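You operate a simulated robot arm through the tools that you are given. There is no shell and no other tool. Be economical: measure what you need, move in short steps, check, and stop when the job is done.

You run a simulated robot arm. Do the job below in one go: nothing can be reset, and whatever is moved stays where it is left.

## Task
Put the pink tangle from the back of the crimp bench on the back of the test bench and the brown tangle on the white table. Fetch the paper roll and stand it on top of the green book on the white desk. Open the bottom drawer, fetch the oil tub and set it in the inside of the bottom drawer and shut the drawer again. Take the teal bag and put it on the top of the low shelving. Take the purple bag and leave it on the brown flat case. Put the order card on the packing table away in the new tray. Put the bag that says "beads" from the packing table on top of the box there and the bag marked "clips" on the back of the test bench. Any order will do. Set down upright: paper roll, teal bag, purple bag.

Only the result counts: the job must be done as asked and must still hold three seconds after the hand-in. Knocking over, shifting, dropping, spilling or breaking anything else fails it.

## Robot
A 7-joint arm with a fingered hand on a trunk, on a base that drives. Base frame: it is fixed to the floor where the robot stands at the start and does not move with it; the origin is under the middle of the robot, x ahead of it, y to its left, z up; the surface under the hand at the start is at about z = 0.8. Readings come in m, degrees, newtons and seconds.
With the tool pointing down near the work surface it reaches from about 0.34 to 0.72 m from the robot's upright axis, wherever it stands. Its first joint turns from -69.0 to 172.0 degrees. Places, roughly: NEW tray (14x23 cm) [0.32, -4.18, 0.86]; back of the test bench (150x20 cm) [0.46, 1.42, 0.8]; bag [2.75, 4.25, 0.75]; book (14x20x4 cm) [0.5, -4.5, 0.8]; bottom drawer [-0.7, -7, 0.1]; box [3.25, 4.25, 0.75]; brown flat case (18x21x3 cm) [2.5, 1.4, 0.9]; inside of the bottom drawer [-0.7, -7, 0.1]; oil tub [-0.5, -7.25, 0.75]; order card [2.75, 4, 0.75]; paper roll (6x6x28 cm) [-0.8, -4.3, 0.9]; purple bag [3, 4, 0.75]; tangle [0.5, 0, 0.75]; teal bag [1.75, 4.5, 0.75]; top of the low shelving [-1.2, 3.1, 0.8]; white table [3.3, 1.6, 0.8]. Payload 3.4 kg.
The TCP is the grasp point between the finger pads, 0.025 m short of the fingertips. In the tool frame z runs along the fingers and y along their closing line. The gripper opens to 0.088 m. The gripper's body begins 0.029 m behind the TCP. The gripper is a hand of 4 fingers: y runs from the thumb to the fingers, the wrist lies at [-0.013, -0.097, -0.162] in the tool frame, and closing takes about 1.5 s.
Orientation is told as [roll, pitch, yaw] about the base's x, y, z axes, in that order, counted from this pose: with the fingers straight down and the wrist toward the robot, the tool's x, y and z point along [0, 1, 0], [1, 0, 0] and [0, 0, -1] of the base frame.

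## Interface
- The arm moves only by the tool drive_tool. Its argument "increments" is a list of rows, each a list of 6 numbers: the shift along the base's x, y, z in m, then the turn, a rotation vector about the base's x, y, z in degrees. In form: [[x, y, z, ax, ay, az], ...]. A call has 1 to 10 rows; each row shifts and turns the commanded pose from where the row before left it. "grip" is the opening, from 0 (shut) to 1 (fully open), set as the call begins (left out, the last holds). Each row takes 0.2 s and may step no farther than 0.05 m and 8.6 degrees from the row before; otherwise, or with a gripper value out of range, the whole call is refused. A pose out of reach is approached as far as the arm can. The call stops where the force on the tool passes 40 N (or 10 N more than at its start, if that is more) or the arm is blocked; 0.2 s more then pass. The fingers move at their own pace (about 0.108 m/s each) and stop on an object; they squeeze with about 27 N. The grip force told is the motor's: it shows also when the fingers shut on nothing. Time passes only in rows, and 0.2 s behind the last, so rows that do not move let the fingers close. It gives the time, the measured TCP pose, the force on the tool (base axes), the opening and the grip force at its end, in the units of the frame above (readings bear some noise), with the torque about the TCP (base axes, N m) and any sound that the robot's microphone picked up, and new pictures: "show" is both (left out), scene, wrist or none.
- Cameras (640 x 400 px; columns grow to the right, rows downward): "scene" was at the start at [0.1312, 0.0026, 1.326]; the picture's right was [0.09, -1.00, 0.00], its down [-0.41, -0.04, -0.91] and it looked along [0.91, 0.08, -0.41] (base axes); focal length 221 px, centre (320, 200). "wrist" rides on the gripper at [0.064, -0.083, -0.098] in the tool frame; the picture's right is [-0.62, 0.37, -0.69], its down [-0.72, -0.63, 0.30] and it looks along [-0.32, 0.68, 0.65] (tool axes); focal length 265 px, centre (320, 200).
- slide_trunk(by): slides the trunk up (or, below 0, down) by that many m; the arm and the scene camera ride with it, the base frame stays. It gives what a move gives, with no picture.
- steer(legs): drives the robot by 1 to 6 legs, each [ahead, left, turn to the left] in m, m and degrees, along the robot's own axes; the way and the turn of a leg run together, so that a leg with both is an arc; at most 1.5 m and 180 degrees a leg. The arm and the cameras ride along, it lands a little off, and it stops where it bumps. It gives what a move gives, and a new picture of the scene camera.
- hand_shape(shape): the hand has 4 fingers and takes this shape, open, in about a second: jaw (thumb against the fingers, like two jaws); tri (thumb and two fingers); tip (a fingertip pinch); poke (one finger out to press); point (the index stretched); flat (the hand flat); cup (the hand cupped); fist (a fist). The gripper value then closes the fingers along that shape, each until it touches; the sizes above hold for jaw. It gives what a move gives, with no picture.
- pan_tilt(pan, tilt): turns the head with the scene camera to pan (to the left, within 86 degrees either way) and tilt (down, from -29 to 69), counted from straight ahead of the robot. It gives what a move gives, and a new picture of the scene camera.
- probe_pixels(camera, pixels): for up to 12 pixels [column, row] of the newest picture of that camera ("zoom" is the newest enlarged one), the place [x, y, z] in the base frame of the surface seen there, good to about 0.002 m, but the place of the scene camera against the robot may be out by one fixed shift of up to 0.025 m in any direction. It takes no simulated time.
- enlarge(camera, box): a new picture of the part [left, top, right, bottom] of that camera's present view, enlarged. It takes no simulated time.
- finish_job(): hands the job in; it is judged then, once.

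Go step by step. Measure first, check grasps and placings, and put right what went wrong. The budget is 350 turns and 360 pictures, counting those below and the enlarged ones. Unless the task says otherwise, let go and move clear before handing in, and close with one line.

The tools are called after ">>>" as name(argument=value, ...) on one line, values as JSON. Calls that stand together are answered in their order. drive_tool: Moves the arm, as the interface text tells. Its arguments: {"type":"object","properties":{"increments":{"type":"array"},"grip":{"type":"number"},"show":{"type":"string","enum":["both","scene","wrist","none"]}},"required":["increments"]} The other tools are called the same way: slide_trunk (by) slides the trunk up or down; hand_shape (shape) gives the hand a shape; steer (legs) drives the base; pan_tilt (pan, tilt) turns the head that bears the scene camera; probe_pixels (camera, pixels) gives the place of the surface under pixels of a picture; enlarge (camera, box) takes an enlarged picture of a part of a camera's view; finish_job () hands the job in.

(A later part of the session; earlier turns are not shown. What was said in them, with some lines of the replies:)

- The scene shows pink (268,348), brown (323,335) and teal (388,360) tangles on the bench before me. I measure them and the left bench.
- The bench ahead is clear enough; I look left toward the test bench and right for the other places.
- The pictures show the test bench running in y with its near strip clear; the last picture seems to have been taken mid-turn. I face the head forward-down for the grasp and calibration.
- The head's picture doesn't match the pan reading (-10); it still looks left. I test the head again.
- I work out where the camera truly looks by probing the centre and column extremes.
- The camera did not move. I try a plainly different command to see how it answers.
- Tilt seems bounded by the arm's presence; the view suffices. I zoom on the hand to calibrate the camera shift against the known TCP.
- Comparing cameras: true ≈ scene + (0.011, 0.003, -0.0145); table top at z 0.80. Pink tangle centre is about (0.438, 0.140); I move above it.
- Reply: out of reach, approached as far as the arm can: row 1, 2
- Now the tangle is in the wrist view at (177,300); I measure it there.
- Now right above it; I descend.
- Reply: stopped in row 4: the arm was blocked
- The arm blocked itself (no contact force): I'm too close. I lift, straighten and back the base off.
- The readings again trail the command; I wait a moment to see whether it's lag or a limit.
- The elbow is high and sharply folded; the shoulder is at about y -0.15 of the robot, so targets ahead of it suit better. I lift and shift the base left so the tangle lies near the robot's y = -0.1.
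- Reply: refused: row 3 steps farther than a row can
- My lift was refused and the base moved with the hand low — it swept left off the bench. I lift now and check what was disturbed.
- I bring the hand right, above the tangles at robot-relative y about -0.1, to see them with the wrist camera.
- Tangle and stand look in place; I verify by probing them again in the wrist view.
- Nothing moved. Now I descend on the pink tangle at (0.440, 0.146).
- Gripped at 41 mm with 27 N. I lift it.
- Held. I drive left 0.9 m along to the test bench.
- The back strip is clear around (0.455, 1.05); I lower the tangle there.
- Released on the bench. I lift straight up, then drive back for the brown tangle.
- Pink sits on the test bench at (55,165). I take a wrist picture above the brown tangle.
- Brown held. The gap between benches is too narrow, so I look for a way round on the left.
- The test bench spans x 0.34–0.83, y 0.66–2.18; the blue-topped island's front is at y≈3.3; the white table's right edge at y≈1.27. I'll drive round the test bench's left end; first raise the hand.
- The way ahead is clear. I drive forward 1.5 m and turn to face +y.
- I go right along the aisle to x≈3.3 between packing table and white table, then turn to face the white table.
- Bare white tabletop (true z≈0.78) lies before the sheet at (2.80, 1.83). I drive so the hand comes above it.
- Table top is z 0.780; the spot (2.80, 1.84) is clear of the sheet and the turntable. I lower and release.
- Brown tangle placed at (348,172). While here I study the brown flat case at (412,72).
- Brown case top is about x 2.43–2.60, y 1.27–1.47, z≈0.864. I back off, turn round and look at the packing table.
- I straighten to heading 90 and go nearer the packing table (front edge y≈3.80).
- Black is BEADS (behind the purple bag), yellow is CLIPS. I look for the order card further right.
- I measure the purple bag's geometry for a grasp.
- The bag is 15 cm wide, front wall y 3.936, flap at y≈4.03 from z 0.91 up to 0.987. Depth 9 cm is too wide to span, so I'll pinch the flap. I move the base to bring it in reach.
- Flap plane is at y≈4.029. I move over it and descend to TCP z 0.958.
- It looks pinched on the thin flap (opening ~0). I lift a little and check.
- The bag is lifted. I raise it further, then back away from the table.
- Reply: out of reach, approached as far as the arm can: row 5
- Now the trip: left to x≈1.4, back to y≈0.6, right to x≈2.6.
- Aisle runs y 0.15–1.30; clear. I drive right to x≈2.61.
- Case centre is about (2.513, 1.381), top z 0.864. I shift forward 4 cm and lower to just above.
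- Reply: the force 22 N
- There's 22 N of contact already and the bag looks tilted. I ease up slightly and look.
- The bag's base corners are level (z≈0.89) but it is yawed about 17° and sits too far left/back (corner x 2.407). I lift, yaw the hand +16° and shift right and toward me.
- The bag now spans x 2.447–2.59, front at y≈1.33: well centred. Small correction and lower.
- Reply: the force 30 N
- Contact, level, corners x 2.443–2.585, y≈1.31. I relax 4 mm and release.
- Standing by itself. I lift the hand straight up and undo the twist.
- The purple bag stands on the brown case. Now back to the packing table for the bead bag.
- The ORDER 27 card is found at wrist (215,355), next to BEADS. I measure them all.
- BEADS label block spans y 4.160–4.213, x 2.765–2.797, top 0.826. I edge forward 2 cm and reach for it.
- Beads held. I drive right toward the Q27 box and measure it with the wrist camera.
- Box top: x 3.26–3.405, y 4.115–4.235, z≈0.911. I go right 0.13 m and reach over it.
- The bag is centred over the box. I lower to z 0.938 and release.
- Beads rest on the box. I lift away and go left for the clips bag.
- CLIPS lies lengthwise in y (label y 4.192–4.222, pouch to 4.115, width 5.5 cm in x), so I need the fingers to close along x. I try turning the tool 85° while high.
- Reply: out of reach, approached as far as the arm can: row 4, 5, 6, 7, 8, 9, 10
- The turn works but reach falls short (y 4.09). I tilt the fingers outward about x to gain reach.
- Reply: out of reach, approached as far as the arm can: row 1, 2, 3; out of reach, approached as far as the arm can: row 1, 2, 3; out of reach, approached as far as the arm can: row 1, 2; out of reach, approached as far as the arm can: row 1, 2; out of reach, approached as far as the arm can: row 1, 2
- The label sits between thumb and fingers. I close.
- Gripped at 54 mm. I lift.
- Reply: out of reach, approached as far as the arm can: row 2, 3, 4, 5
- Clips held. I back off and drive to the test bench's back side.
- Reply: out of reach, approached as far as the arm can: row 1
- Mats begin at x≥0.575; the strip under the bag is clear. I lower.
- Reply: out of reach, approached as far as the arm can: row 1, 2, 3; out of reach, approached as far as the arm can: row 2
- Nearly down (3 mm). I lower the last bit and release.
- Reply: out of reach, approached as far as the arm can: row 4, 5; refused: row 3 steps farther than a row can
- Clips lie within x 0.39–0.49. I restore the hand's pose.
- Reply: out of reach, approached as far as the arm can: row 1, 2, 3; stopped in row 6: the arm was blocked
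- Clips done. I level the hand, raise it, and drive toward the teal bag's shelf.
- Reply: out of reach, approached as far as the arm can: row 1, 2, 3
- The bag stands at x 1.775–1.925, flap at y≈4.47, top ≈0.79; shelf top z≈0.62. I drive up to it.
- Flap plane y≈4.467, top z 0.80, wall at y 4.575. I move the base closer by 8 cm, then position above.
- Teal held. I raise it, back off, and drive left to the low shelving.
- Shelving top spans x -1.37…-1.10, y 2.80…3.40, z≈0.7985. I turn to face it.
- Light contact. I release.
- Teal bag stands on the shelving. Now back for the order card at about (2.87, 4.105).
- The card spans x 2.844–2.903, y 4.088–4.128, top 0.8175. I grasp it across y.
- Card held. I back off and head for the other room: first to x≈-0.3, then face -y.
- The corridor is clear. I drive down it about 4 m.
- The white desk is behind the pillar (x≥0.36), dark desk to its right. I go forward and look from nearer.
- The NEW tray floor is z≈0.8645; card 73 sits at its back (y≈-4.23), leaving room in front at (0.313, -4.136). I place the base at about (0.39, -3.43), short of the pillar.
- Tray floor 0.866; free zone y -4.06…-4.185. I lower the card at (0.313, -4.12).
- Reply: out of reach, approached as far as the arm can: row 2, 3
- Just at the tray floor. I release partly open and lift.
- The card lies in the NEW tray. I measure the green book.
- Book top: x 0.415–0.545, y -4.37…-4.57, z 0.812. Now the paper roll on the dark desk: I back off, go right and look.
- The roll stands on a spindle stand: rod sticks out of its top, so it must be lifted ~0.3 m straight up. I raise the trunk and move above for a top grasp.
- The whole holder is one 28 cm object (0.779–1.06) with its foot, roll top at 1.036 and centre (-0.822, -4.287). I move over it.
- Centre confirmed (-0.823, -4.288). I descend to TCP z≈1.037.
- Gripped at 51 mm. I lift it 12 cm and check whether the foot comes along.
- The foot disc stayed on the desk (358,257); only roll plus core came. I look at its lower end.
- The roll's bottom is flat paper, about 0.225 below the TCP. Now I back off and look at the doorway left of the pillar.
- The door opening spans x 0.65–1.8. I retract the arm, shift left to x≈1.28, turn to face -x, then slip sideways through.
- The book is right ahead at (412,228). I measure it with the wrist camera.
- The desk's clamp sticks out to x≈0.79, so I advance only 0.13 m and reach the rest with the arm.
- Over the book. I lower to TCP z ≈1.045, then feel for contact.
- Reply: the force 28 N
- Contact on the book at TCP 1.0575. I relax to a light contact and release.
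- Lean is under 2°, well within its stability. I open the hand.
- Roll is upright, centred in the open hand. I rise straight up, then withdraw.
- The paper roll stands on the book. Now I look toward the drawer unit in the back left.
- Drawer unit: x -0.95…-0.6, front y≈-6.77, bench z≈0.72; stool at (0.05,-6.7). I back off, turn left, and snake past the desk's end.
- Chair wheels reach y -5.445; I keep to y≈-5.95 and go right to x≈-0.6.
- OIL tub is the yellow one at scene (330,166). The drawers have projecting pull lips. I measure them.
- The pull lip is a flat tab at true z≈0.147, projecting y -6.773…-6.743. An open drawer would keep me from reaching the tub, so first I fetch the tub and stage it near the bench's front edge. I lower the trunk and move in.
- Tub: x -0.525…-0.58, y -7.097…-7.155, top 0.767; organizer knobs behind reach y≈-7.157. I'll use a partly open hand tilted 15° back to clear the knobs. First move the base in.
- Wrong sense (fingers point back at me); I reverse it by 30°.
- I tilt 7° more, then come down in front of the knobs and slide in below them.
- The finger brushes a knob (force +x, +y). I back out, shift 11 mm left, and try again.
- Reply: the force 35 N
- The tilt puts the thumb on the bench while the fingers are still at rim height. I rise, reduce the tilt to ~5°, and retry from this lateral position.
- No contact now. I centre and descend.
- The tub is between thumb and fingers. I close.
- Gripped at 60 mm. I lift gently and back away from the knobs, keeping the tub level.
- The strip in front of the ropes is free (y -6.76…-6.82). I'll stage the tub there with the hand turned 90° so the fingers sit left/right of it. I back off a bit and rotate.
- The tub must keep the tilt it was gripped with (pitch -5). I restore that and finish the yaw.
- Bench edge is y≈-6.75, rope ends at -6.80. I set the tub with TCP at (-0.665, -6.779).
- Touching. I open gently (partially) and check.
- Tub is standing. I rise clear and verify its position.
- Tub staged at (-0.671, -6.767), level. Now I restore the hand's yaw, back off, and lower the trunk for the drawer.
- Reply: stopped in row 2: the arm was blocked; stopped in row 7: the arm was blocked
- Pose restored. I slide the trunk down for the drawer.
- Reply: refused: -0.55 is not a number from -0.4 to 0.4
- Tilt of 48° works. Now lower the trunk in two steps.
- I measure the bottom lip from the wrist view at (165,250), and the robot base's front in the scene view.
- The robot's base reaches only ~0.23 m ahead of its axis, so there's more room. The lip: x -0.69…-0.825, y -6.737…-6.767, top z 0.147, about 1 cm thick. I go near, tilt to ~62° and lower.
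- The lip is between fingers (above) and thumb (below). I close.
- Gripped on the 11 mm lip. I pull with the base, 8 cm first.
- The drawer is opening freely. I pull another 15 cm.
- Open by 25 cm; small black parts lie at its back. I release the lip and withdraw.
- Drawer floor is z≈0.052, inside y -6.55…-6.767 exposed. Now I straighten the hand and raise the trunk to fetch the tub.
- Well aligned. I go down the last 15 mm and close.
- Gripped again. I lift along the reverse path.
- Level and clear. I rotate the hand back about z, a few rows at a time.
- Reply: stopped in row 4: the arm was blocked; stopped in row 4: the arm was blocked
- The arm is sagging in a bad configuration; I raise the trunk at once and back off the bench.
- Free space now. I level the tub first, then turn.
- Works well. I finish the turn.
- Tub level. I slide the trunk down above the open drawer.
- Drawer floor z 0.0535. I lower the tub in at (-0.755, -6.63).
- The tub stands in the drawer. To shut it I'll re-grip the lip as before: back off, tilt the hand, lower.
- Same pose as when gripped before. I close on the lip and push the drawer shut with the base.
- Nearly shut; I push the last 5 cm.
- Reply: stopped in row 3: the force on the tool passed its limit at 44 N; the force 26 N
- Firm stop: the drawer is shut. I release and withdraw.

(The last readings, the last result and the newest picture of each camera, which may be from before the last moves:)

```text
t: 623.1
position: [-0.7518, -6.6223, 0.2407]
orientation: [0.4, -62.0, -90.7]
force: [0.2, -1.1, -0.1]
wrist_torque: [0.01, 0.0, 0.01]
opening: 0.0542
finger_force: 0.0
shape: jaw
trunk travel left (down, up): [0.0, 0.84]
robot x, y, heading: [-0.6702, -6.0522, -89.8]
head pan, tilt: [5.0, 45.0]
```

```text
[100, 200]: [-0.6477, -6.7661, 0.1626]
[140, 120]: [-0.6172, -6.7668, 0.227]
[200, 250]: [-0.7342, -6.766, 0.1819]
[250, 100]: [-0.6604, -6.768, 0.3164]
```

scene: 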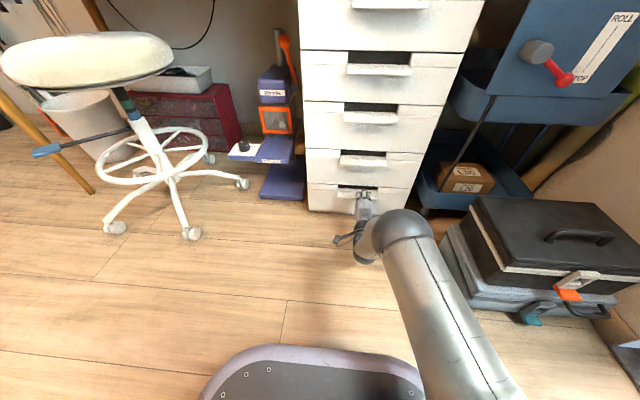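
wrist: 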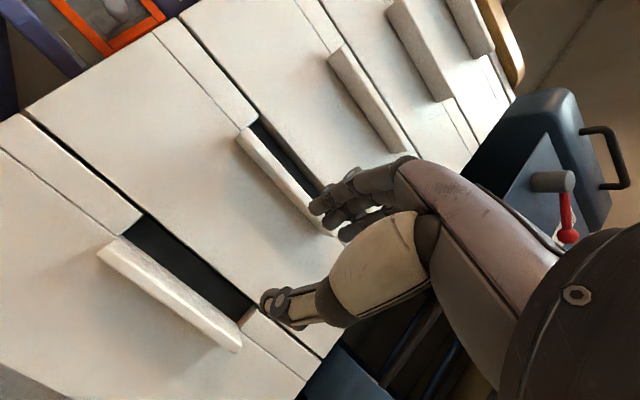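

The drawer is flush (y -6.766) with its neighbours. I back clear and take a last look at the roll.

>>> steer(legs=[[-0.2, 0, 0]])

>>> slide_trunk(by=0.4)

>>> steer(legs=[[0, 0.15, 90]])

>>> pan_tilt(pan=70, tilt=20)

```text
t: 624.7
position: [-0.7545, -6.4248, 0.2402]
orientation: [0.5, -62.1, -90.9]
force: [-0.1, 0.0, -0.1]
wrist_torque: [0.02, 0.0, 0.01]
opening: 0.0545
finger_force: 0.1
shape: jaw
trunk travel left (down, up): [0.0, 0.84]
robot x, y, heading: [-0.6741, -5.8574, -90.2]
head pan, tilt: [5.0, 45.0]
```

scene: 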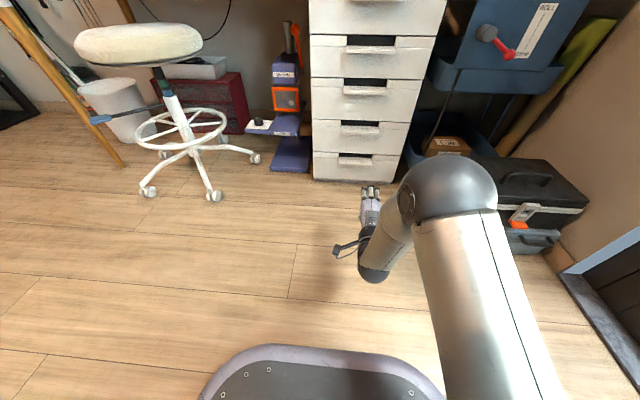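

```text
t: 628.6
position: [-0.7533, -6.424, 0.6398]
orientation: [0.4, -62.1, -90.9]
force: [0.0, 0.3, -0.9]
wrist_torque: [0.02, -0.01, 0.0]
opening: 0.0544
finger_force: 0.0
shape: jaw
trunk travel left (down, up): [-0.4, 0.44]
robot x, y, heading: [-0.678, -5.8496, -90.0]
head pan, tilt: [5.0, 45.0]
```

```text
t: 632.7
position: [-0.0077, -5.8512, 0.641]
orientation: [0.4, -62.1, -2.5]
force: [-0.9, 0.6, -0.3]
wrist_torque: [0.03, -0.03, -0.01]
opening: 0.0544
finger_force: 0.1
shape: jaw
trunk travel left (down, up): [-0.4, 0.44]
robot x, y, heading: [-0.5737, -5.7561, -1.6]
head pan, tilt: [5.0, 45.0]
```

scene: 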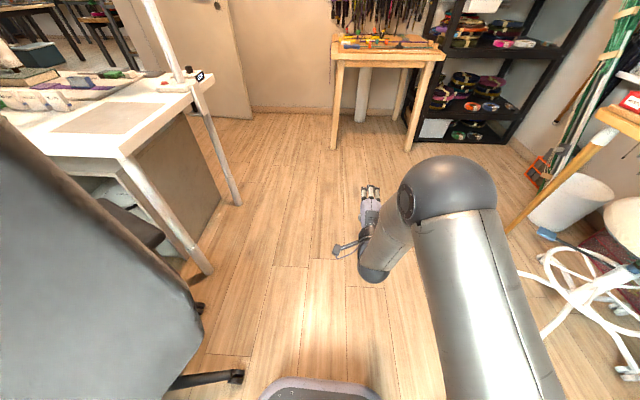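

```text
t: 634.1
position: [-0.0076, -5.851, 0.6414]
orientation: [0.5, -62.1, -2.4]
force: [0.5, 0.2, 0.4]
wrist_torque: [-0.01, 0.02, 0.0]
opening: 0.0546
finger_force: 0.0
shape: jaw
trunk travel left (down, up): [-0.4, 0.44]
robot x, y, heading: [-0.579, -5.7556, -1.7]
head pan, tilt: [70.0, 20.0]
```

scene: 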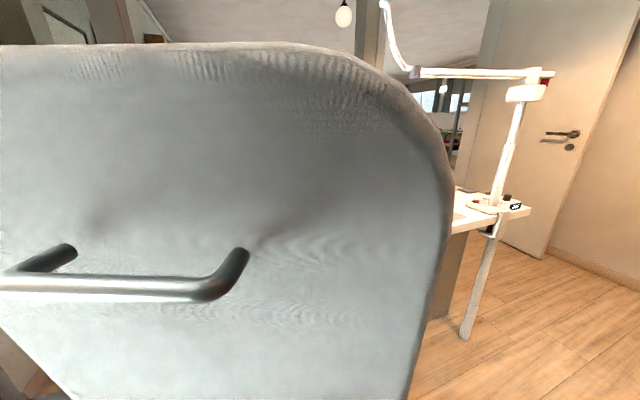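

The bottom drawer is shut and flush, the hand is empty and clear, and no bump was reported, so I hand the job in.

>>> finish_job()

```text
The job is handed in.
```

All eight items are placed as asked and the job is handed in; I saw each one in place right after setting it down, except the tub once the drawer was shut, and did no last check of the whole workshop.
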